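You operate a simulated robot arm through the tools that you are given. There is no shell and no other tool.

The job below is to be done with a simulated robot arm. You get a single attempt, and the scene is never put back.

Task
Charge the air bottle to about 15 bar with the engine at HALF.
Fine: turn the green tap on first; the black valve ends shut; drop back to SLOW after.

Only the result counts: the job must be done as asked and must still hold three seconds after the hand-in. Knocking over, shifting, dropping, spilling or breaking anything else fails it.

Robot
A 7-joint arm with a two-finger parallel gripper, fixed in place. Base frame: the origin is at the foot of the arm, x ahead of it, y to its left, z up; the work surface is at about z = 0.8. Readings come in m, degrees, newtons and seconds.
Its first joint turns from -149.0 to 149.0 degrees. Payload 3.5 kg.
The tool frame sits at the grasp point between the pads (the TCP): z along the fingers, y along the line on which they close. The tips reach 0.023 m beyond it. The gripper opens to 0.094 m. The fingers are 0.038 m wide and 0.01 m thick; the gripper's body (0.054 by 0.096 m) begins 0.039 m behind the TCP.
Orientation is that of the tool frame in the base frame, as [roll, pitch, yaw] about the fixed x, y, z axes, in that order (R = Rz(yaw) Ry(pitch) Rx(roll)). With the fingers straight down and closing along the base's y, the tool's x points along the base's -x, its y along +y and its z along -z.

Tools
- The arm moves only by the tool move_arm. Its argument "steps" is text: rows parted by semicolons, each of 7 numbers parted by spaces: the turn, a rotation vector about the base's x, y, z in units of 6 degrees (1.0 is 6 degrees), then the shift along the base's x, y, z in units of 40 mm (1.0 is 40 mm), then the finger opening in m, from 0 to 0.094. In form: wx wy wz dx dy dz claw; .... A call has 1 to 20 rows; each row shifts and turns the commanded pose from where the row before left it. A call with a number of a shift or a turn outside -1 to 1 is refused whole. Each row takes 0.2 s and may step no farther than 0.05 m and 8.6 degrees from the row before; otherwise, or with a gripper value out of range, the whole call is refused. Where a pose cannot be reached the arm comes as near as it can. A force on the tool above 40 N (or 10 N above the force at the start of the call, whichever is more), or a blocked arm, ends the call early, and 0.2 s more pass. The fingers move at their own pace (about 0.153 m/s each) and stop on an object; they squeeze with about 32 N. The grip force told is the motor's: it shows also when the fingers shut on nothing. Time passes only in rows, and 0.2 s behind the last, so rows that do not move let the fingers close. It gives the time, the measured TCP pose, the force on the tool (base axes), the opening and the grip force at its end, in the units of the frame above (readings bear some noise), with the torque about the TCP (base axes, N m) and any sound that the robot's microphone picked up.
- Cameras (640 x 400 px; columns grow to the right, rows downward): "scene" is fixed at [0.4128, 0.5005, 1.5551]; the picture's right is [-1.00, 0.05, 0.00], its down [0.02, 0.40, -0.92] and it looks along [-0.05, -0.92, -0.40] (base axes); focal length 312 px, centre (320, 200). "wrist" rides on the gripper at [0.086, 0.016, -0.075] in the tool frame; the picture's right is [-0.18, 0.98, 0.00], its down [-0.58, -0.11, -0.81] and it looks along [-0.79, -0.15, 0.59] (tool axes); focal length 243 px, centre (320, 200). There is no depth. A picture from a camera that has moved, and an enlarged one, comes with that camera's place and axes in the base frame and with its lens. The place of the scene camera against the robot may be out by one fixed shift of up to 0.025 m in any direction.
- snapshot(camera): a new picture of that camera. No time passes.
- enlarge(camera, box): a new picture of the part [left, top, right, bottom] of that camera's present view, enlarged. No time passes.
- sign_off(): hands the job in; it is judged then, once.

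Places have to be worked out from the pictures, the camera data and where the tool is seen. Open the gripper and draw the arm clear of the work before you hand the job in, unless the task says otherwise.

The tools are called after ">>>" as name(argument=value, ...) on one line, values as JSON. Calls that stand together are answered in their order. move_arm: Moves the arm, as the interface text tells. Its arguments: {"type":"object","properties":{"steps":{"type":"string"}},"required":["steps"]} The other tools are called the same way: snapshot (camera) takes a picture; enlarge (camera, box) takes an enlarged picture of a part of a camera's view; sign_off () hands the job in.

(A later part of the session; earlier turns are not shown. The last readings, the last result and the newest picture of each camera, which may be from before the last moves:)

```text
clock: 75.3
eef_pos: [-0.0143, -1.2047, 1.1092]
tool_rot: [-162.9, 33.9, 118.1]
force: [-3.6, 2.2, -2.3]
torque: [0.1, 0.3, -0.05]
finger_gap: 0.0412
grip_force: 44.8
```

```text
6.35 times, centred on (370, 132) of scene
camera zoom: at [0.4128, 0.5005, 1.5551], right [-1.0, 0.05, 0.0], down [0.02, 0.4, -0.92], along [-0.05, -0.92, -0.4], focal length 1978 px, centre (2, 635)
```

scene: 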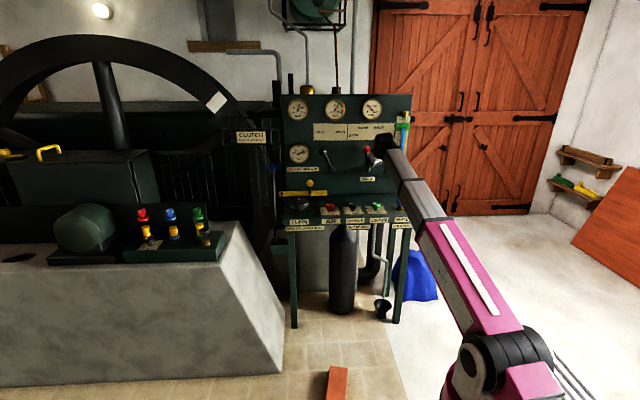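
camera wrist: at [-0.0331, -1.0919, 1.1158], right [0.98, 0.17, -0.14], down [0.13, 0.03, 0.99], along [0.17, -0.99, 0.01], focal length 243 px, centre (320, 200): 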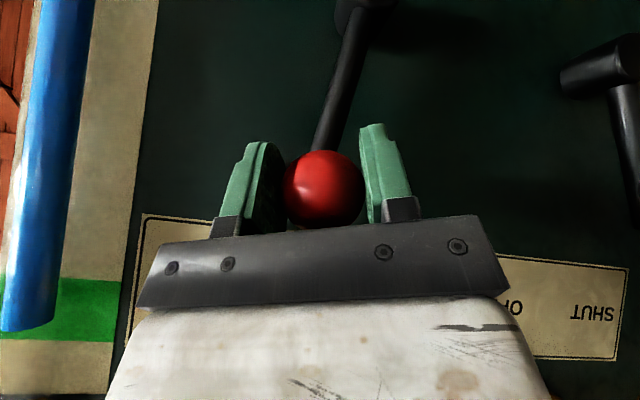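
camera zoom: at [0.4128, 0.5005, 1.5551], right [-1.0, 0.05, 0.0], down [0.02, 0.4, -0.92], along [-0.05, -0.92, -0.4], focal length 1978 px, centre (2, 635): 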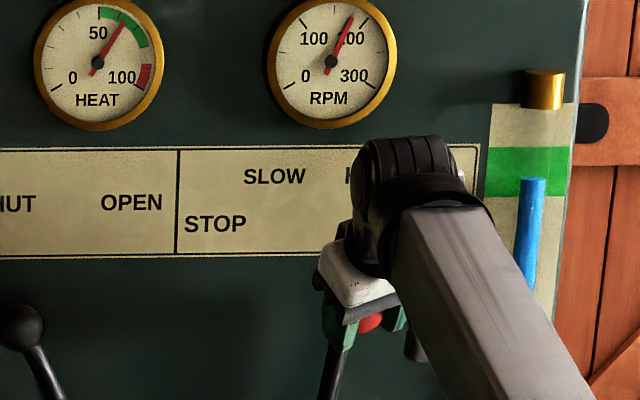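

RPM ~185 and still creeping. I wait a little longer for the steady value.

>>> move_arm(steps="0 0 0 0 0 0 0.03; 0 0 0 0 0 0 0.03; 0 0 0 0 0 0 0.03; 0 0 0 0 0 0 0.03; 0 0 0 0 0 0 0.03; 0 0 0 0 0 0 0.03; 0 0 0 0 0 0 0.03; 0 0 0 0 0 0 0.03; 0 0 0 0 0 0 0.03; 0 0 0 0 0 0 0.03; 0 0 0 0 0 0 0.03; 0 0 0 0 0 0 0.03")

>>> enlarge(camera="scene", box=[320, 100, 420, 163])

```text
clock: 78.0
eef_pos: [-0.0133, -1.2048, 1.1089]
tool_rot: [-163.0, 33.9, 118.0]
force: [-0.3, -9.3, 6.6]
torque: [-0.06, -0.05, -0.01]
finger_gap: 0.0409
grip_force: 44.6
```

```text
6.35 times, centred on (370, 132) of scene
camera zoom: at [0.4128, 0.5005, 1.5551], right [-1.0, 0.05, 0.0], down [0.02, 0.4, -0.92], along [-0.05, -0.92, -0.4], focal length 1978 px, centre (2, 635)
```

zoom: 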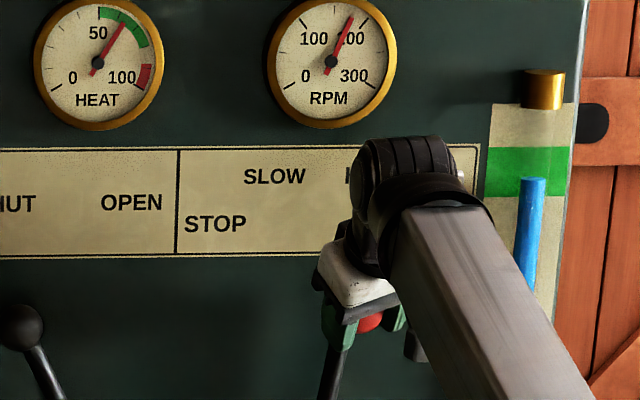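

RPM settled at about 185 with the lever mirrored from SLOW. I release and back straight off, then check that lever and RPM hold.

>>> move_arm(steps="0 0 0 0 0 0 0.09; 0 0 0 0 0 0 0.09; 0 0 0 0 0.6 0 0.09; 0 0 0 0 1 0 0.09; 0 0 0 0 1 0 0.09; 0 0 0 0 1 0 0.09; 0 0 0 0 0.5 0 0.09")

>>> enlarge(camera="scene", box=[270, 80, 420, 174])

>>> snapshot(camera="wrist")

```text
clock: 79.5
eef_pos: [-0.0159, -1.0397, 1.1096]
tool_rot: [-163.0, 33.9, 118.0]
force: [0.2, 0.6, 1.2]
torque: [0.0, -0.03, 0.0]
finger_gap: 0.0899
grip_force: 0.1
```

```text
4.26 times, centred on (345, 127) of scene
camera zoom: at [0.4128, 0.5005, 1.5551], right [-1.0, 0.05, 0.0], down [0.02, 0.4, -0.92], along [-0.05, -0.92, -0.4], focal length 1326 px, centre (214, 511)
```

zoom: 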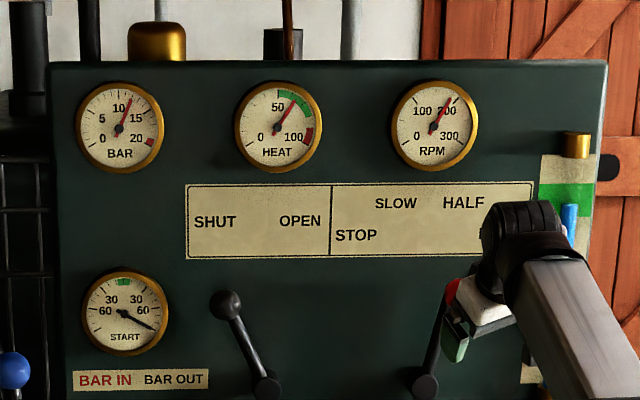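

```text
taken
camera wrist: at [-0.0361, -0.9265, 1.1163], right [0.98, 0.16, -0.14], down [0.13, 0.03, 0.99], along [0.17, -0.99, 0.01], focal length 243 px, centre (320, 200)
```

wrist: 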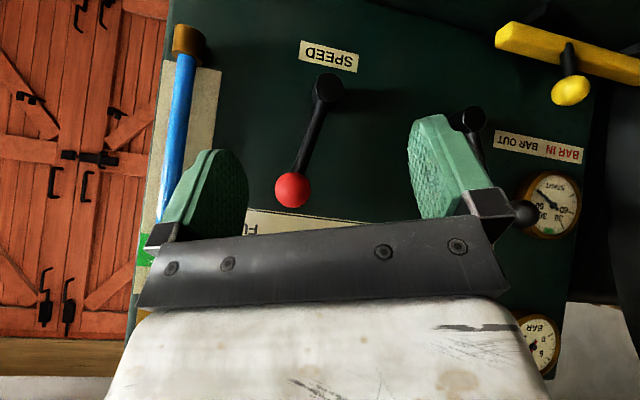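

The lever holds at ≈+11.7° (SLOW was ≈-11.8°; the HALF label lies at ≈11°). I zoom the gauges for baseline readings.

>>> enlarge(camera="scene", box=[284, 95, 314, 124])

>>> enlarge(camera="scene", box=[358, 95, 388, 124])

```text
13.79 times, centred on (299, 110) of scene
camera zoom: at [0.4128, 0.5005, 1.5551], right [-1.0, 0.05, 0.0], down [0.02, 0.4, -0.92], along [-0.05, -0.92, -0.4], focal length 4297 px, centre (610, 1448)
```

zoom: 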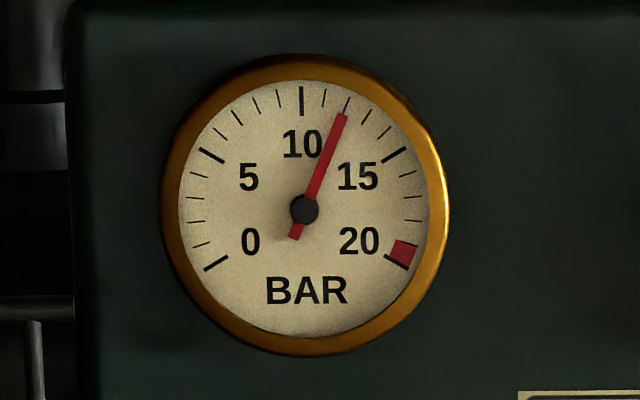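

```text
13.79 times, centred on (373, 110) of scene
camera zoom: at [0.4128, 0.5005, 1.5551], right [-1.0, 0.05, 0.0], down [0.02, 0.4, -0.92], along [-0.05, -0.92, -0.4], focal length 4297 px, centre (-411, 1448)
```

zoom: 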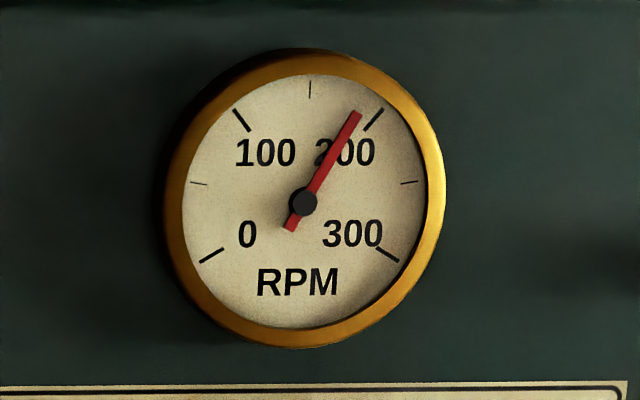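

BAR ≈ 12.0, RPM ≈ 188. Now to the black CHARGE valve: I back off, bring the tool upright and go above (0.128,-1.065).

>>> move_arm(steps="0 0 0 0 1 0 0.09; 0 0 0 0 1 0 0.09; 1 0 0 0.6 0 -0.6 0.09; 1 0 0 0.6 0 -0.6 0.09; 1 0 0 0.6 0 -0.6 0.09; 1 0 0 0.6 0 -0.6 0.09; 1 0 0 0.6 0 -0.6 0.09; 1 0 0 0.6 0 -0.6 0.09; 0 0 0 0 -0.9 0 0.09; 0 0 0 0 -0.9 0 0.09; 0 0 0 0 -0.8 0 0.09; 0 0 0 0 0 0 0.09")

>>> snapshot(camera="wrist")

>>> enlarge(camera="scene", box=[270, 80, 420, 174])

```text
clock: 82.2
eef_pos: [0.1282, -1.0652, 0.9628]
tool_rot: [-179.0, 1.1, 112.9]
force: [0.1, -0.6, 0.5]
torque: [-0.02, 0.01, 0.01]
finger_gap: 0.09
grip_force: 0.0
```

```text
taken
camera wrist: at [0.1095, -0.9784, 1.0357], right [0.98, 0.21, -0.01], down [0.13, -0.56, 0.82], along [0.17, -0.8, -0.57], focal length 243 px, centre (320, 200)
```

wrist: 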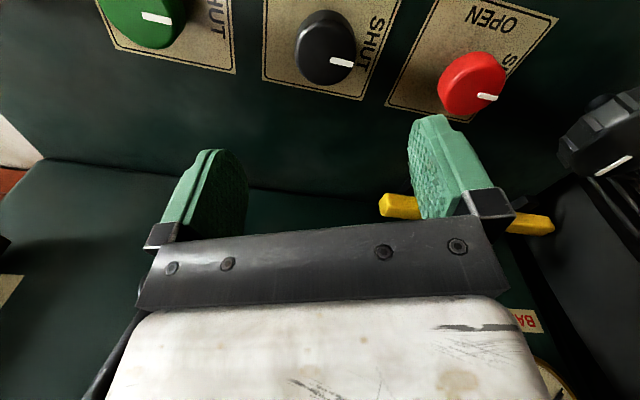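

```text
4.26 times, centred on (345, 127) of scene
camera zoom: at [0.4128, 0.5005, 1.5551], right [-1.0, 0.05, 0.0], down [0.02, 0.4, -0.92], along [-0.05, -0.92, -0.4], focal length 1326 px, centre (214, 511)
```

zoom: 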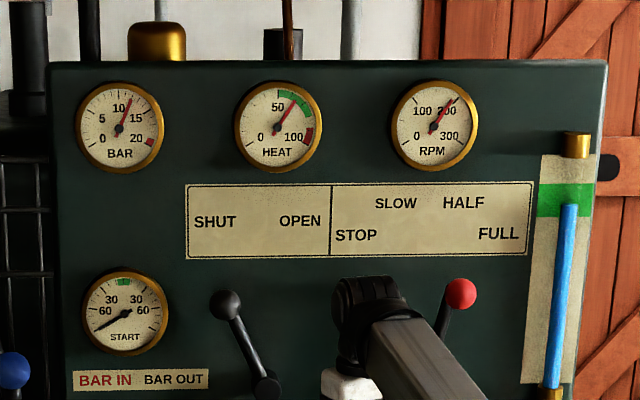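

The lever looks further over than at release and RPM seems higher; I zoom in to check for creep.

>>> enlarge(camera="scene", box=[358, 95, 388, 124])

>>> enlarge(camera="scene", box=[340, 115, 410, 175])

```text
13.79 times, centred on (373, 110) of scene
camera zoom: at [0.4128, 0.5005, 1.5551], right [-1.0, 0.05, 0.0], down [0.02, 0.4, -0.92], along [-0.05, -0.92, -0.4], focal length 4297 px, centre (-411, 1448)
```

zoom: 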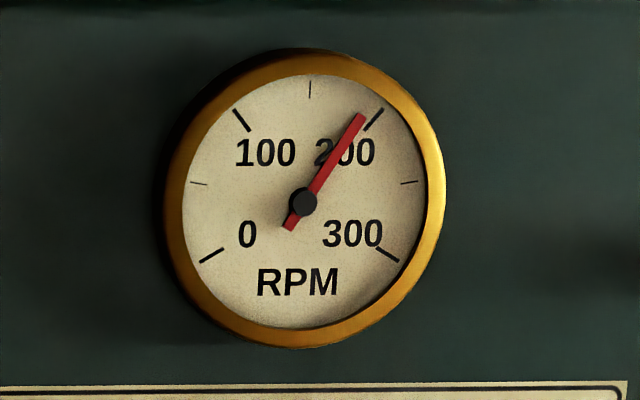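

```text
6.67 times, centred on (375, 145) of scene
camera zoom: at [0.4128, 0.5005, 1.5551], right [-1.0, 0.05, 0.0], down [0.02, 0.4, -0.92], along [-0.05, -0.92, -0.4], focal length 2077 px, centre (-47, 567)
```

zoom: 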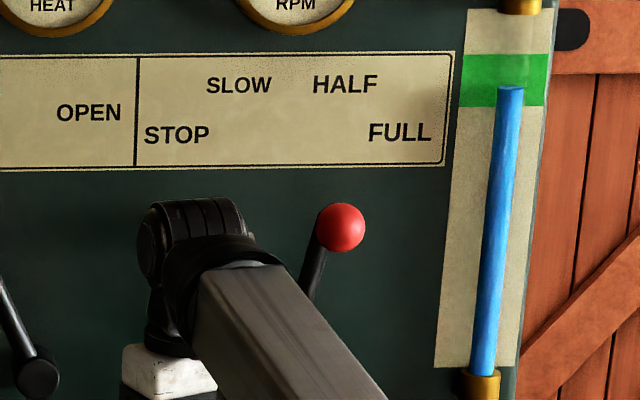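

Solving the geometry properly (hub at (0.009,-1.267,0.961)), the lever went from ≈-13° (SLOW) to ≈+11.3°, no creep, and RPM is ≈192 still easing up – HALF. Now I centre on the black valve (0.132,-1.064) and descend.

>>> move_arm(steps="0 0 0 0.09 0 -0.8 0.09; 0 0 0 0 0 -0.8 0.09; 0 0 0 0 0 -0.8 0.09; 0 0 0 0 0 -0.8 0.09; 0 0 0 0 0 -0.05 0.09; 0 0 0 0 0 0 0.09")

>>> snapshot(camera="wrist")

>>> enlarge(camera="scene", box=[358, 95, 388, 124])

```text
clock: 83.5
eef_pos: [0.1318, -1.0655, 0.8346]
tool_rot: [-179.1, 1.0, 112.9]
force: [0.2, -0.8, 0.0]
torque: [0.01, 0.0, 0.02]
finger_gap: 0.0901
grip_force: 0.0
```

```text
taken
camera wrist: at [0.1134, -0.977, 0.9063], right [0.98, 0.21, -0.01], down [0.13, -0.56, 0.82], along [0.17, -0.8, -0.57], focal length 243 px, centre (320, 200)
```

wrist: 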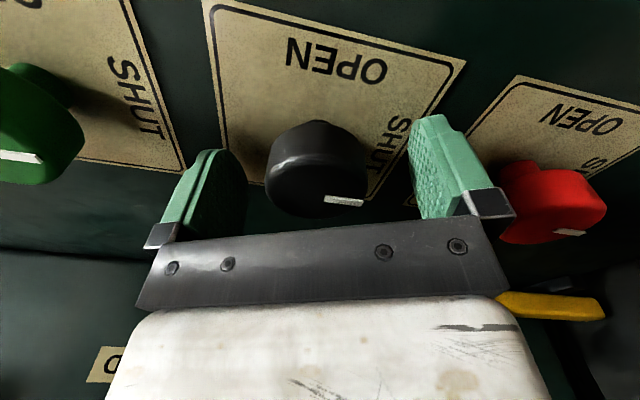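

```text
13.79 times, centred on (373, 110) of scene
camera zoom: at [0.4128, 0.5005, 1.5551], right [-1.0, 0.05, 0.0], down [0.02, 0.4, -0.92], along [-0.05, -0.92, -0.4], focal length 4297 px, centre (-411, 1448)
```

zoom: 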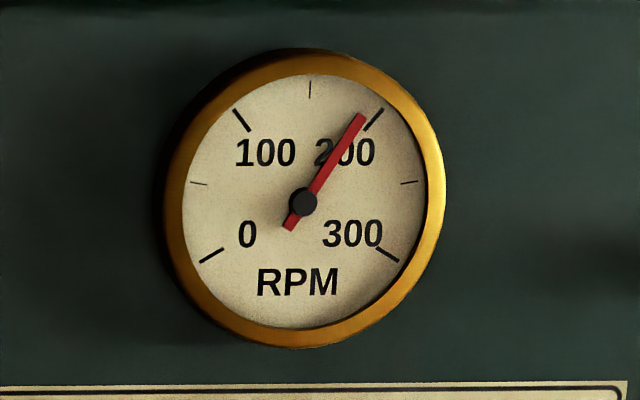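

RPM steady at ≈192; the black valve is between the pads. I close on it and turn 48° first, then read the BAR gauge.

>>> move_arm(steps="0 0 0 0 0 0 0.03; 0 0 0 0 0 0 0.03; 0 0 0 0 0 0 0.03; 0 0 1 0 0 0 0.03; 0 0 1 0 0 0 0.03; 0 0 1 0 0 0 0.03; 0 0 1 0 0 0 0.03; 0 0 1 0 0 0 0.03; 0 0 1 0 0 0 0.03; 0 0 1 0 0 0 0.03; 0 0 1 0 0 0 0.03")

>>> snapshot(camera="wrist")

>>> enlarge(camera="scene", box=[284, 95, 314, 124])

```text
clock: 86.0
eef_pos: [0.1314, -1.0646, 0.8349]
tool_rot: [-178.8, 1.1, 161.0]
force: [-23.7, -19.4, -2.8]
torque: [-0.77, -0.52, -0.02]
finger_gap: 0.0473
grip_force: 45.2
```

```text
taken
camera wrist: at [0.053, -1.0198, 0.9064], right [0.49, 0.87, -0.01], down [0.51, -0.27, 0.82], along [0.71, -0.41, -0.57], focal length 243 px, centre (320, 200)
```

wrist: 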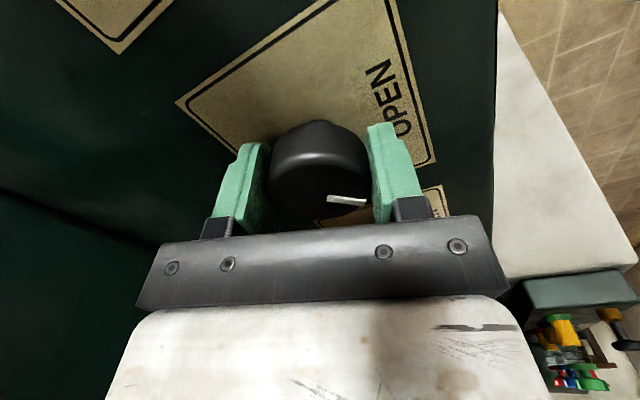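

```text
13.79 times, centred on (299, 110) of scene
camera zoom: at [0.4128, 0.5005, 1.5551], right [-1.0, 0.05, 0.0], down [0.02, 0.4, -0.92], along [-0.05, -0.92, -0.4], focal length 4297 px, centre (610, 1448)
```

zoom: 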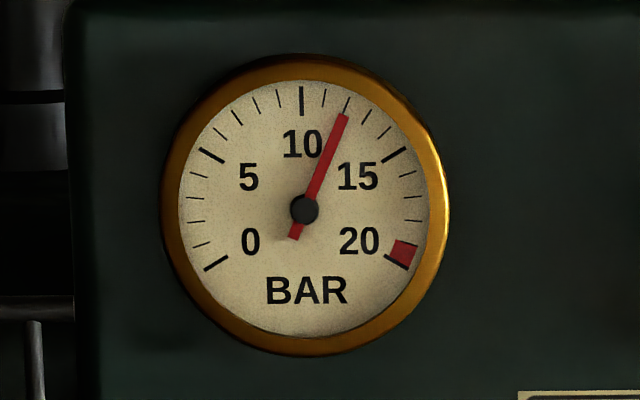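

The valve is following (48°), BAR still ≈12. I ease the side force and turn on to fully OPEN.

>>> move_arm(steps="0 0 0 -0.05 -0.04 0 0.03; 0 0 1 0 0 0 0.03; 0 0 1 0 0 0 0.03; 0 0 1 0 0 0 0.03; 0 0 1 0 0 0 0.03; 0 0 1 0 0 0 0.03; 0 0 1 0 0 0 0.03; 0 0 1 0 0 0 0.03; 0 0 0 0 0 0 0.03")

>>> snapshot(camera="wrist")

>>> enlarge(camera="scene", box=[284, 95, 314, 124])

>>> enlarge(camera="scene", box=[270, 80, 420, 174])

```text
clock: 88.0
eef_pos: [0.13, -1.0642, 0.835]
tool_rot: [-179.2, 1.2, -156.9]
force: [-9.4, 7.1, -6.0]
torque: [0.41, 0.08, 0.04]
finger_gap: 0.0473
grip_force: 44.8
```

```text
taken
camera wrist: at [0.0423, -1.0834, 0.9064], right [-0.21, 0.98, -0.01], down [0.56, 0.13, 0.82], along [0.8, 0.17, -0.57], focal length 243 px, centre (320, 200)
```

wrist: 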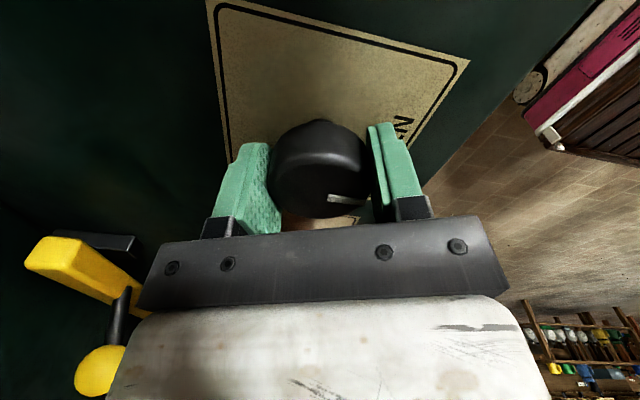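

```text
13.79 times, centred on (299, 110) of scene
camera zoom: at [0.4128, 0.5005, 1.5551], right [-1.0, 0.05, 0.0], down [0.02, 0.4, -0.92], along [-0.05, -0.92, -0.4], focal length 4297 px, centre (610, 1448)
```

zoom: 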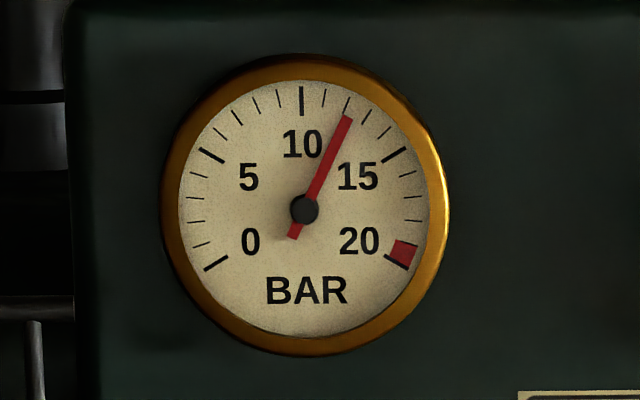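

```text
4.26 times, centred on (345, 127) of scene
camera zoom: at [0.4128, 0.5005, 1.5551], right [-1.0, 0.05, 0.0], down [0.02, 0.4, -0.92], along [-0.05, -0.92, -0.4], focal length 1326 px, centre (214, 511)
```

zoom: 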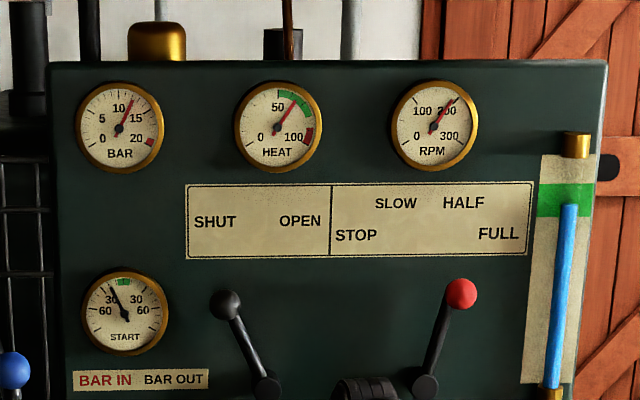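

Valve open and pressure beginning to rise (~12.3). I hold and time the rate.

>>> move_arm(steps="0 0 0 0 0 0 0.03; 0 0 0 0 0 0 0.03; 0 0 0 0 0 0 0.03; 0 0 0 0 0 0 0.03; 0 0 0 0 0 0 0.03; 0 0 0 0 0 0 0.03; 0 0 0 0 0 0 0.03; 0 0 0 0 0 0 0.03; 0 0 0 0 0 0 0.03")

>>> enlarge(camera="scene", box=[284, 95, 314, 124])

>>> enlarge(camera="scene", box=[270, 80, 420, 174])

```text
clock: 90.0
eef_pos: [0.1308, -1.0648, 0.8353]
tool_rot: [-179.1, 1.1, -157.0]
force: [-6.0, 16.0, -5.5]
torque: [0.14, 0.08, 0.01]
finger_gap: 0.0474
grip_force: 45.2
```

```text
13.79 times, centred on (299, 110) of scene
camera zoom: at [0.4128, 0.5005, 1.5551], right [-1.0, 0.05, 0.0], down [0.02, 0.4, -0.92], along [-0.05, -0.92, -0.4], focal length 4297 px, centre (610, 1448)
```

zoom: 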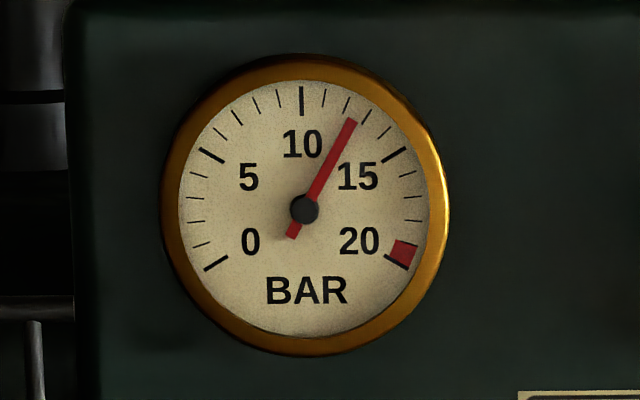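

```text
4.26 times, centred on (345, 127) of scene
camera zoom: at [0.4128, 0.5005, 1.5551], right [-1.0, 0.05, 0.0], down [0.02, 0.4, -0.92], along [-0.05, -0.92, -0.4], focal length 1326 px, centre (214, 511)
```

zoom: 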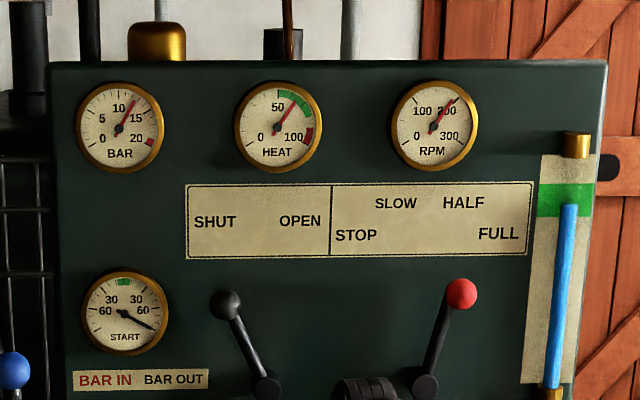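

Rate ≈0.18 bar/s; now ≈12.6. I hold for more time in steps.

>>> move_arm(steps="0 0 0 0 0 0 0.03; 0 0 0 0 0 0 0.03; 0 0 0 0 0 0 0.03; 0 0 0 0 0 0 0.03; 0 0 0 0 0 0 0.03; 0 0 0 0 0 0 0.03; 0 0 0 0 0 0 0.03; 0 0 0 0 0 0 0.03; 0 0 0 0 0 0 0.03; 0 0 0 0 0 0 0.03; 0 0 0 0 0 0 0.03; 0 0 0 0 0 0 0.03; 0 0 0 0 0 0 0.03; 0 0 0 0 0 0 0.03; 0 0 0 0 0 0 0.03; 0 0 0 0 0 0 0.03; 0 0 0 0 0 0 0.03; 0 0 0 0 0 0 0.03; 0 0 0 0 0 0 0.03; 0 0 0 0 0 0 0.03")

>>> enlarge(camera="scene", box=[284, 95, 314, 124])

>>> enlarge(camera="scene", box=[270, 80, 420, 174])

```text
clock: 94.2
eef_pos: [0.1298, -1.0653, 0.8351]
tool_rot: [-179.1, 1.1, -157.1]
force: [-2.9, 19.0, -7.3]
torque: [0.21, 0.07, -0.03]
finger_gap: 0.0472
grip_force: 44.9
```

```text
13.79 times, centred on (299, 110) of scene
camera zoom: at [0.4128, 0.5005, 1.5551], right [-1.0, 0.05, 0.0], down [0.02, 0.4, -0.92], along [-0.05, -0.92, -0.4], focal length 4297 px, centre (610, 1448)
```

zoom: 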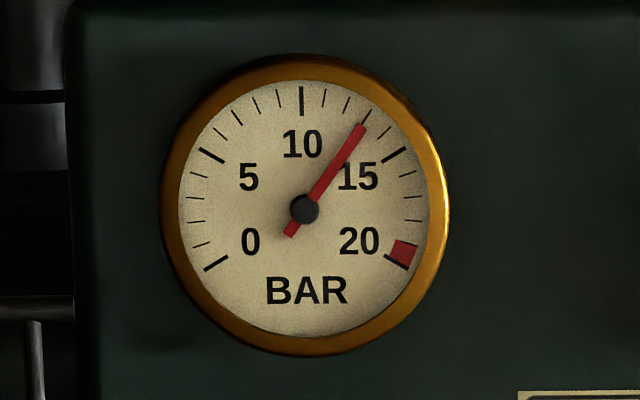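

```text
4.26 times, centred on (345, 127) of scene
camera zoom: at [0.4128, 0.5005, 1.5551], right [-1.0, 0.05, 0.0], down [0.02, 0.4, -0.92], along [-0.05, -0.92, -0.4], focal length 1326 px, centre (214, 511)
```

zoom: 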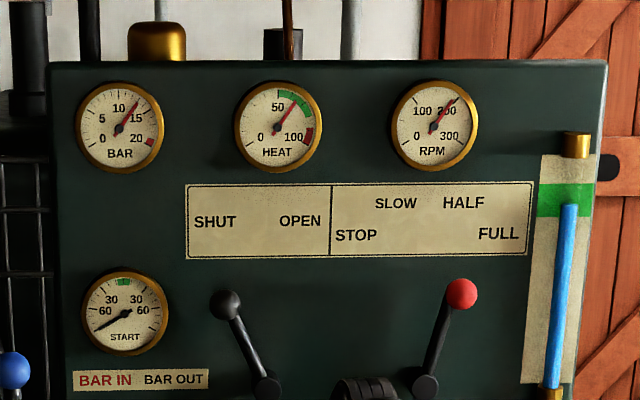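

≈13.0 bar; rate ≈0.125 bar/s. I keep holding.

>>> move_arm(steps="0 0 0 0 0.03 0 0.03; 0 0 0 0 0 0 0.03; 0 0 0 0 0 0 0.03; 0 0 0 0 0 0 0.03; 0 0 0 0 0 0 0.03; 0 0 0 0 0 0 0.03; 0 0 0 0 0 0 0.03; 0 0 0 0 0 0 0.03; 0 0 0 0 0 0 0.03; 0 0 0 0 0 0 0.03; 0 0 0 0 0 0 0.03; 0 0 0 0 0 0 0.03; 0 0 0 0 0 0 0.03; 0 0 0 0 0 0 0.03; 0 0 0 0 0 0 0.03; 0 0 0 0 0 0 0.03; 0 0 0 0 0 0 0.03; 0 0 0 0 0 0 0.03; 0 0 0 0 0 0 0.03; 0 0 0 0 0 0 0.03")

>>> enlarge(camera="scene", box=[284, 95, 314, 124])

>>> snapshot(camera="scene")

```text
clock: 98.3
eef_pos: [0.1309, -1.0645, 0.8338]
tool_rot: [-179.0, 1.1, -157.1]
force: [2.4, -9.1, 1.9]
torque: [-0.17, -0.08, 0.02]
finger_gap: 0.0473
grip_force: 45.2
```

```text
13.79 times, centred on (299, 110) of scene
camera zoom: at [0.4128, 0.5005, 1.5551], right [-1.0, 0.05, 0.0], down [0.02, 0.4, -0.92], along [-0.05, -0.92, -0.4], focal length 4297 px, centre (610, 1448)
```

zoom: 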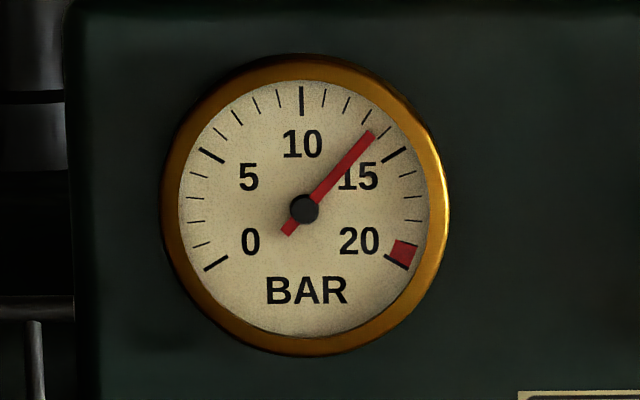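

```text
taken
```

scene: 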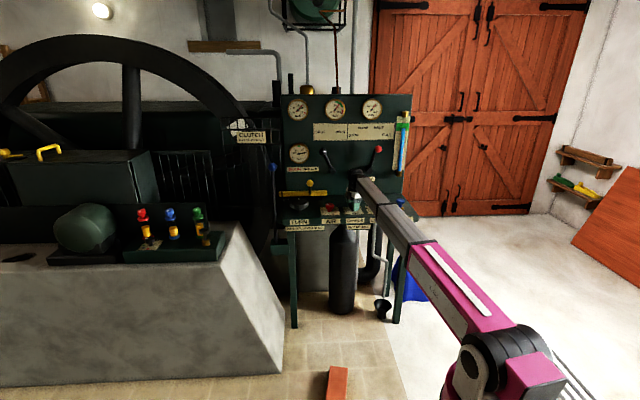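

≈13.7 bar. One more 4 s hold.

>>> move_arm(steps="0 0 0 0 0 0 0.03; 0 0 0 0 0 0 0.03; 0 0 0 0 0 0 0.03; 0 0 0 0 0 0 0.03; 0 0 0 0 0 0 0.03; 0 0 0 0 0 0 0.03; 0 0 0 0 0 0 0.03; 0 0 0 0 0 0 0.03; 0 0 0 0 0 0 0.03; 0 0 0 0 0 0 0.03; 0 0 0 0 0 0 0.03; 0 0 0 0 0 0 0.03; 0 0 0 0 0 0 0.03; 0 0 0 0 0 0 0.03; 0 0 0 0 0 0 0.03; 0 0 0 0 0 0 0.03; 0 0 0 0 0 0 0.03; 0 0 0 0 0 0 0.03; 0 0 0 0 0 0 0.03; 0 0 0 0 0 0 0.03")

>>> enlarge(camera="scene", box=[284, 95, 314, 124])

>>> enlarge(camera="scene", box=[270, 80, 420, 174])

```text
clock: 102.5
eef_pos: [0.1308, -1.0657, 0.8347]
tool_rot: [-179.0, 1.1, -157.0]
force: [5.0, -17.8, 7.0]
torque: [-0.31, -0.13, 0.02]
finger_gap: 0.0473
grip_force: 45.0
```

```text
13.79 times, centred on (299, 110) of scene
camera zoom: at [0.4128, 0.5005, 1.5551], right [-1.0, 0.05, 0.0], down [0.02, 0.4, -0.92], along [-0.05, -0.92, -0.4], focal length 4297 px, centre (610, 1448)
```

zoom: 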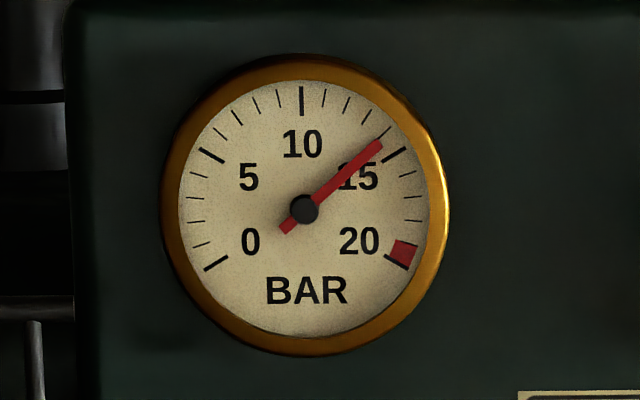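

```text
4.26 times, centred on (345, 127) of scene
camera zoom: at [0.4128, 0.5005, 1.5551], right [-1.0, 0.05, 0.0], down [0.02, 0.4, -0.92], along [-0.05, -0.92, -0.4], focal length 1326 px, centre (214, 511)
```

zoom: 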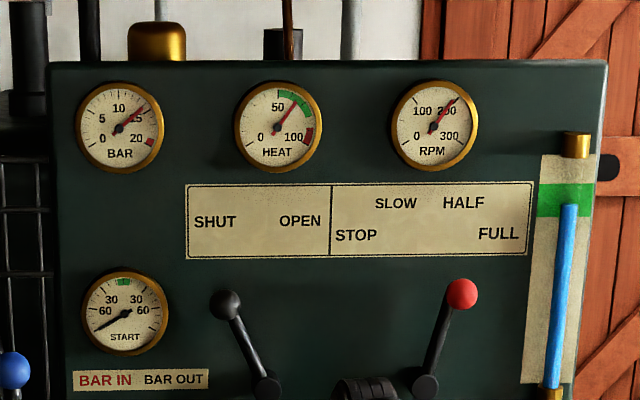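

≈14.3 bar, ~0.13 bar/s. I hold ~3.8 s more, then read before closing (closing itself adds a bit).

>>> move_arm(steps="0 0 0 0 -0.02 0 0.03; 0 0 0 0 0 0 0.03; 0 0 0 0 0 0 0.03; 0 0 0 0 0 0 0.03; 0 0 0 0 0 0 0.03; 0 0 0 0 0 0 0.03; 0 0 0 0 0 0 0.03; 0 0 0 0 0 0 0.03; 0 0 0 0 0 0 0.03; 0 0 0 0 0 0 0.03; 0 0 0 0 0 0 0.03; 0 0 0 0 0 0 0.03; 0 0 0 0 0 0 0.03; 0 0 0 0 0 0 0.03; 0 0 0 0 0 0 0.03; 0 0 0 0 0 0 0.03; 0 0 0 0 0 0 0.03; 0 0 0 0 0 0 0.03")

>>> enlarge(camera="scene", box=[284, 95, 314, 124])

```text
clock: 106.3
eef_pos: [0.131, -1.0648, 0.8348]
tool_rot: [-179.1, 1.1, -157.2]
force: [-6.3, 14.6, -12.4]
torque: [0.05, 0.08, 0.03]
finger_gap: 0.0471
grip_force: 45.0
```

```text
13.79 times, centred on (299, 110) of scene
camera zoom: at [0.4128, 0.5005, 1.5551], right [-1.0, 0.05, 0.0], down [0.02, 0.4, -0.92], along [-0.05, -0.92, -0.4], focal length 4297 px, centre (610, 1448)
```

zoom: 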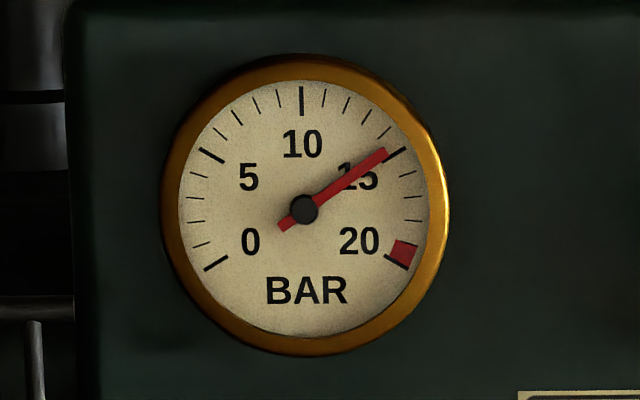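

≈14.8 bar. I shut the valve now (-90° plus a little).

>>> move_arm(steps="0 0 -1 0 0 0 0.03; 0 0 -1 0 0 0 0.03; 0 0 -1 0 0 0 0.03; 0 0 -1 0 0 0 0.03; 0 0 -1 0 0 0 0.03; 0 0 -1 0 0 0 0.03; 0 0 -1 0 0 0 0.03; 0 0 -1 0 0 0 0.03; 0 0 -1 0 0 0 0.03; 0 0 -1 0 0 0 0.03; 0 0 -1 0 0 0 0.03; 0 0 -1 0 0 0 0.03; 0 0 -1 0 0 0 0.03; 0 0 -1 0 0 0 0.03; 0 0 -1 0 0 0 0.03; 0 0 -0.3 0 0 0 0.03; 0 0 0 0 0 0 0.03")

>>> enlarge(camera="scene", box=[284, 95, 314, 124])

>>> snapshot(camera="wrist")

```text
clock: 110.0
eef_pos: [0.132, -1.0664, 0.8342]
tool_rot: [-179.0, 1.2, 111.2]
force: [7.0, 6.7, -6.0]
torque: [0.29, -0.3, 0.99]
finger_gap: 0.0475
grip_force: 45.3
```

```text
13.79 times, centred on (299, 110) of scene
camera zoom: at [0.4128, 0.5005, 1.5551], right [-1.0, 0.05, 0.0], down [0.02, 0.4, -0.92], along [-0.05, -0.92, -0.4], focal length 4297 px, centre (610, 1448)
```

zoom: 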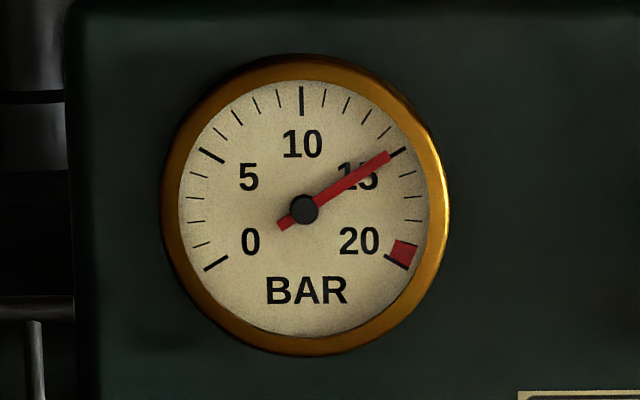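

```text
taken
camera wrist: at [0.1154, -0.9783, 0.9068], right [0.98, 0.18, -0.01], down [0.11, -0.56, 0.82], along [0.14, -0.81, -0.57], focal length 243 px, centre (320, 200)
```

wrist: 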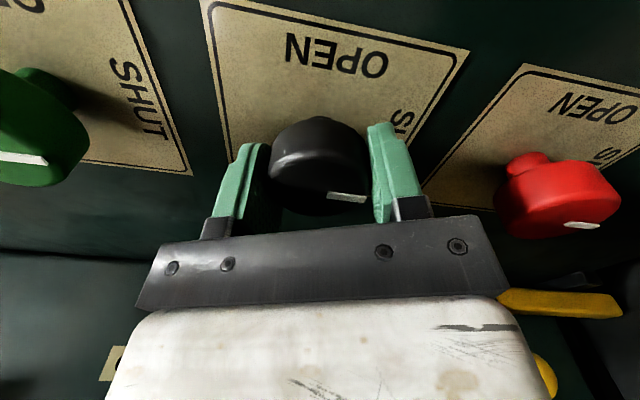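

BAR ≈14.9 with the valve back at its SHUT stop. I release, lift off, and go back in front of the speed lever with the tilted pose.

>>> move_arm(steps="0 0 0 0 0 0 0.09; 0 0 0 0 0 0 0.09; 0 0 0 0 0 1 0.09; 0 0 0 0 0 1 0.09; 0 0 0 0 0 1 0.09; 0 0 0 0 0.9 0 0.09; 0 0 0 0 0.9 0 0.09; 0 0 0 0 0.9 0 0.09; -1 0 0 -0.63 0 0.6 0.09; -1 0 0 -0.63 0 0.6 0.09; -1 0 0 -0.63 0 0.6 0.09; -1 0 0 -0.63 0 0.6 0.09; -1 0 0 -0.63 0 0.65 0.09; -1 0 0 -0.63 0 0.65 0.09; 0 0 0 0 0 0 0.09")

>>> snapshot(camera="wrist")

>>> enlarge(camera="scene", box=[270, 80, 420, 174])

>>> enlarge(camera="scene", box=[284, 95, 314, 124])

>>> enlarge(camera="scene", box=[310, 190, 390, 240])

```text
clock: 113.2
eef_pos: [-0.023, -0.9621, 1.1052]
tool_rot: [-164.1, 34.5, 115.9]
force: [-0.8, -0.7, 0.3]
torque: [0.01, -0.03, 0.01]
finger_gap: 0.0901
grip_force: 0.1
```

```text
taken
camera wrist: at [-0.0387, -0.8479, 1.11], right [0.98, 0.14, -0.12], down [0.12, 0.03, 0.99], along [0.14, -0.99, 0.01], focal length 243 px, centre (320, 200)
```

wrist: 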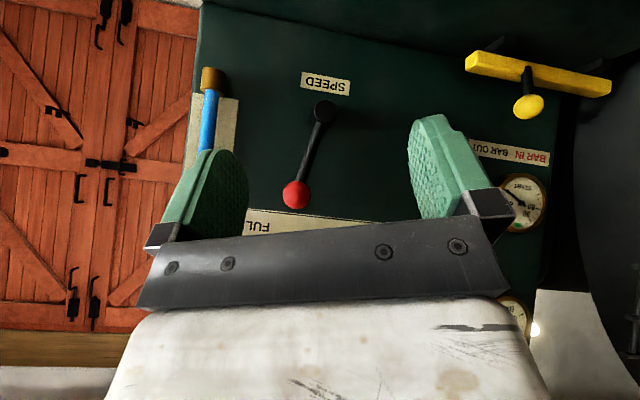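

```text
4.26 times, centred on (345, 127) of scene
camera zoom: at [0.4128, 0.5005, 1.5551], right [-1.0, 0.05, 0.0], down [0.02, 0.4, -0.92], along [-0.05, -0.92, -0.4], focal length 1326 px, centre (214, 511)
```

zoom: 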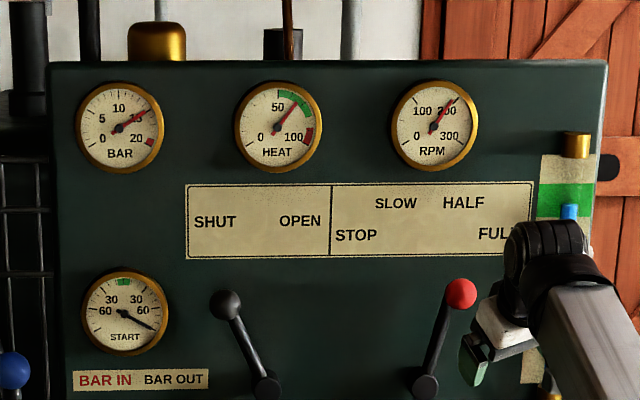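

```text
13.79 times, centred on (299, 110) of scene
camera zoom: at [0.4128, 0.5005, 1.5551], right [-1.0, 0.05, 0.0], down [0.02, 0.4, -0.92], along [-0.05, -0.92, -0.4], focal length 4297 px, centre (610, 1448)
```

zoom: 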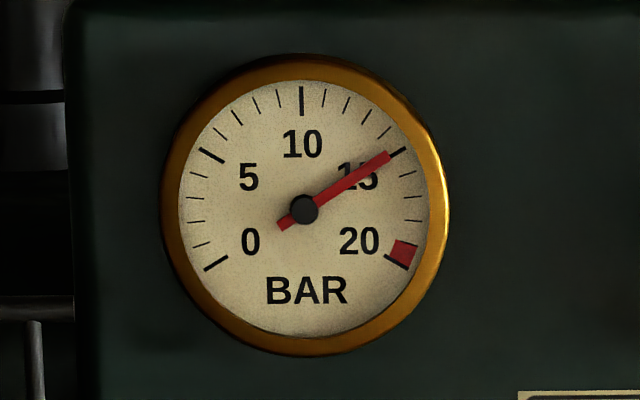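

```text
8.00 times, centred on (350, 215) of scene
camera zoom: at [0.4128, 0.5005, 1.5551], right [-1.0, 0.05, 0.0], down [0.02, 0.4, -0.92], along [-0.05, -0.92, -0.4], focal length 2492 px, centre (80, 80)
```

zoom: 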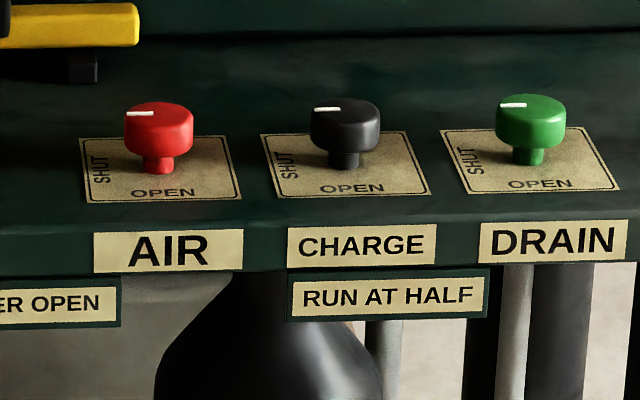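

BAR steady at ≈15, taps shut. Ball is at about (-0.023,-1.21,1.11), right ahead; I advance onto it and close.

>>> move_arm(steps="0 0 0 0 -0.95 0 0.09; 0 0 0 0 -0.95 0 0.09; 0 0 0 0 -0.95 0 0.09; 0 0 0 0 -0.95 0 0.09; 0 0 0 0 -0.95 0.05 0.09; 0 0 0 0 -0.95 0.05 0.09; 0 0 0 0 -0.4 0 0.09; 0 0 0 0 0 0 0.09")

>>> snapshot(camera="wrist")

```text
clock: 115.0
eef_pos: [-0.0213, -1.202, 1.1073]
tool_rot: [-164.2, 34.3, 115.8]
force: [-0.1, -0.4, -0.4]
torque: [0.0, 0.02, -0.01]
finger_gap: 0.0899
grip_force: 0.1
```

```text
taken
camera wrist: at [-0.0373, -1.0888, 1.1124], right [0.98, 0.14, -0.12], down [0.11, 0.03, 0.99], along [0.14, -0.99, 0.01], focal length 243 px, centre (320, 200)
```

wrist: 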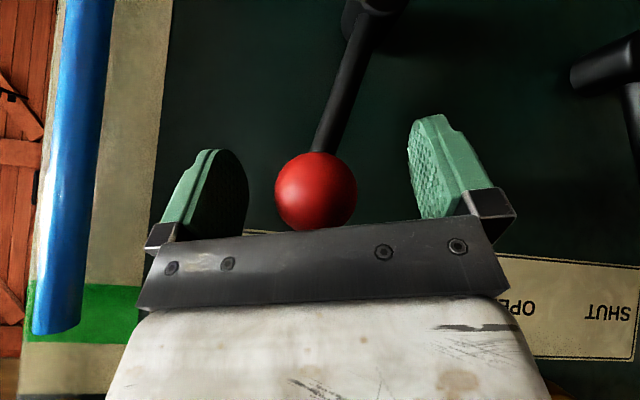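

Ball centred. I close on it and carry it back along the arc toward SLOW.

>>> move_arm(steps="0 0 0 0 -0.05 0.08 0.09; 0 0 0 0 0 0 0.03; 0 0 0 0 0 0 0.03; 0 0 0 0 0 0 0.03; 0 0 0 0.2 0 0.03 0.03; 0 0 0 0.2 0 0.02 0.03; 0 0 0 0.2 0 0.02 0.03; 0 0 0 0.2 0 0 0.03; 0 0 0 0.2 0 -0.01 0.03; 0 0 0 0.2 0 -0.02 0.03; 0 0 0 0.2 0 -0.03 0.03; 0 0 0 0 0 0 0.03")

>>> enlarge(camera="scene", box=[320, 100, 420, 163])

>>> snapshot(camera="wrist")

```text
clock: 117.5
eef_pos: [0.0344, -1.2041, 1.11]
tool_rot: [-164.2, 34.4, 115.9]
force: [-2.9, -15.0, 8.3]
torque: [0.37, 0.7, -0.22]
finger_gap: 0.0412
grip_force: 45.1
```

```text
6.35 times, centred on (370, 132) of scene
camera zoom: at [0.4128, 0.5005, 1.5551], right [-1.0, 0.05, 0.0], down [0.02, 0.4, -0.92], along [-0.05, -0.92, -0.4], focal length 1978 px, centre (2, 635)
```

zoom: 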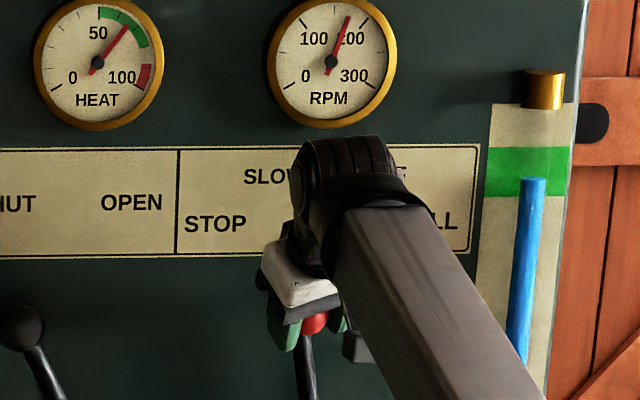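

```text
taken
camera wrist: at [0.0193, -1.0908, 1.1156], right [0.98, 0.14, -0.12], down [0.11, 0.03, 0.99], along [0.14, -0.99, 0.01], focal length 243 px, centre (320, 200)
```

wrist: 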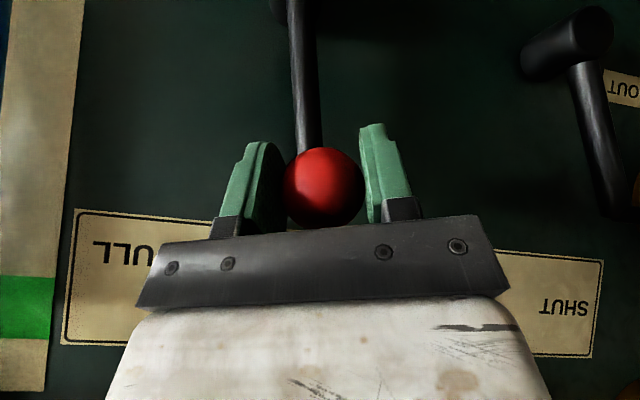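

RPM is dropping. The lever needs ~7 mm more to its original SLOW spot (ball x≈0.0437); I finish the move and wait for RPM to settle.

>>> move_arm(steps="0 0 0 0.1 -0.03 -0.02 0.03; 0 0 0 0.07 0 -0.015 0.03; 0 0 0 0 0 0 0.03; 0 0 0 0 0 0 0.03; 0 0 0 0 0 0 0.03; 0 0 0 0 0 0 0.03; 0 0 0 0 0 0 0.03; 0 0 0 0 0 0 0.03; 0 0 0 0 0 0 0.03; 0 0 0 0 0 0 0.03; 0 0 0 0 0 0 0.03; 0 0 0 0 0 0 0.03; 0 0 0 0 0 0 0.03; 0 0 0 0 0 0 0.03; 0 0 0 0 0 0 0.03; 0 0 0 0 0 0 0.03; 0 0 0 0 0 0 0.03; 0 0 0 0 0 0 0.03; 0 0 0 0 0 0 0.03; 0 0 0 0 0 0 0.03")

>>> enlarge(camera="scene", box=[320, 100, 420, 163])

>>> enlarge(camera="scene", box=[358, 95, 388, 124])

>>> snapshot(camera="wrist")

```text
clock: 121.8
eef_pos: [0.0415, -1.2049, 1.1084]
tool_rot: [-164.4, 34.2, 115.9]
force: [-3.6, 20.4, -17.7]
torque: [-0.26, -0.27, 0.13]
finger_gap: 0.0411
grip_force: 45.2
```

```text
6.35 times, centred on (370, 132) of scene
camera zoom: at [0.4128, 0.5005, 1.5551], right [-1.0, 0.05, 0.0], down [0.02, 0.4, -0.92], along [-0.05, -0.92, -0.4], focal length 1978 px, centre (2, 635)
```

zoom: 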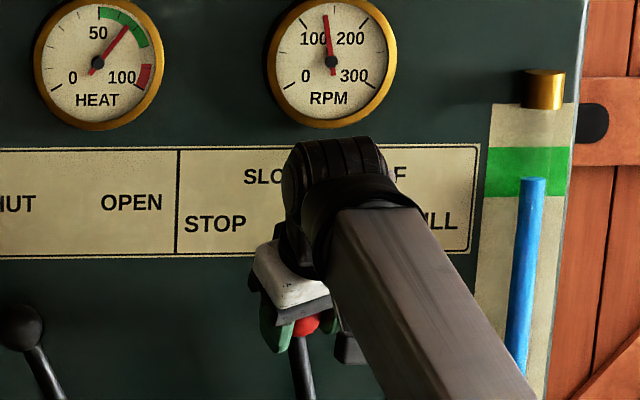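

```text
13.79 times, centred on (373, 110) of scene
camera zoom: at [0.4128, 0.5005, 1.5551], right [-1.0, 0.05, 0.0], down [0.02, 0.4, -0.92], along [-0.05, -0.92, -0.4], focal length 4297 px, centre (-411, 1448)
```

zoom: 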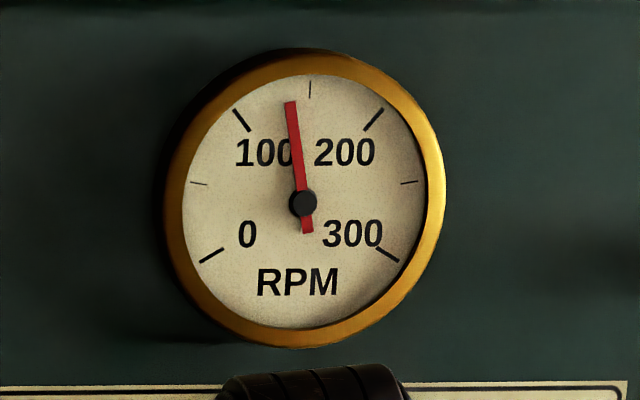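

```text
taken
camera wrist: at [0.0259, -1.0908, 1.1147], right [0.98, 0.14, -0.12], down [0.11, 0.02, 0.99], along [0.14, -0.99, 0.01], focal length 243 px, centre (320, 200)
```

wrist: 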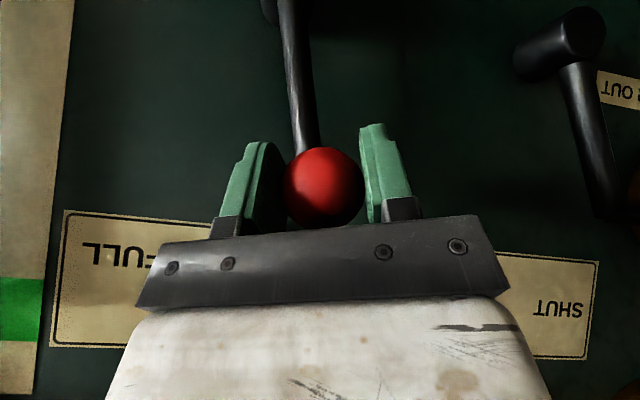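

RPM coasting down (~138). I wait more for the steady value.

>>> move_arm(steps="0 0 0 0 0.03 0 0.03; 0 0 0 0 0 0 0.03; 0 0 0 0 0 0 0.03; 0 0 0 0 0 0 0.03; 0 0 0 0 0 0 0.03; 0 0 0 0 0 0 0.03; 0 0 0 0 0 0 0.03; 0 0 0 0 0 0 0.03; 0 0 0 0 0 0 0.03; 0 0 0 0 0 0 0.03; 0 0 0 0 0 0 0.03; 0 0 0 0 0 0 0.03; 0 0 0 0 0 0 0.03; 0 0 0 0 0 0 0.03; 0 0 0 0 0 0 0.03; 0 0 0 0 0 0 0.03; 0 0 0 0 0 0 0.03; 0 0 0 0 0 0 0.03; 0 0 0 0 0 0 0.03; 0 0 0 0 0 0 0.03")

>>> enlarge(camera="scene", box=[358, 95, 388, 124])

```text
clock: 126.0
eef_pos: [0.0423, -1.2041, 1.1084]
tool_rot: [-164.3, 34.3, 115.9]
force: [-4.1, -1.0, -13.4]
torque: [0.09, 0.05, -0.05]
finger_gap: 0.0411
grip_force: 45.3
```

```text
13.79 times, centred on (373, 110) of scene
camera zoom: at [0.4128, 0.5005, 1.5551], right [-1.0, 0.05, 0.0], down [0.02, 0.4, -0.92], along [-0.05, -0.92, -0.4], focal length 4297 px, centre (-411, 1448)
```

zoom: 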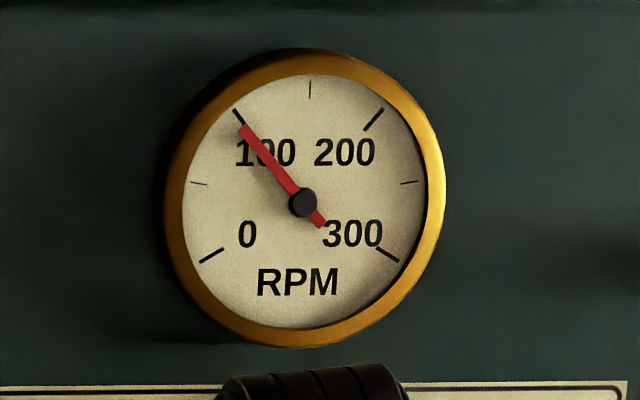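

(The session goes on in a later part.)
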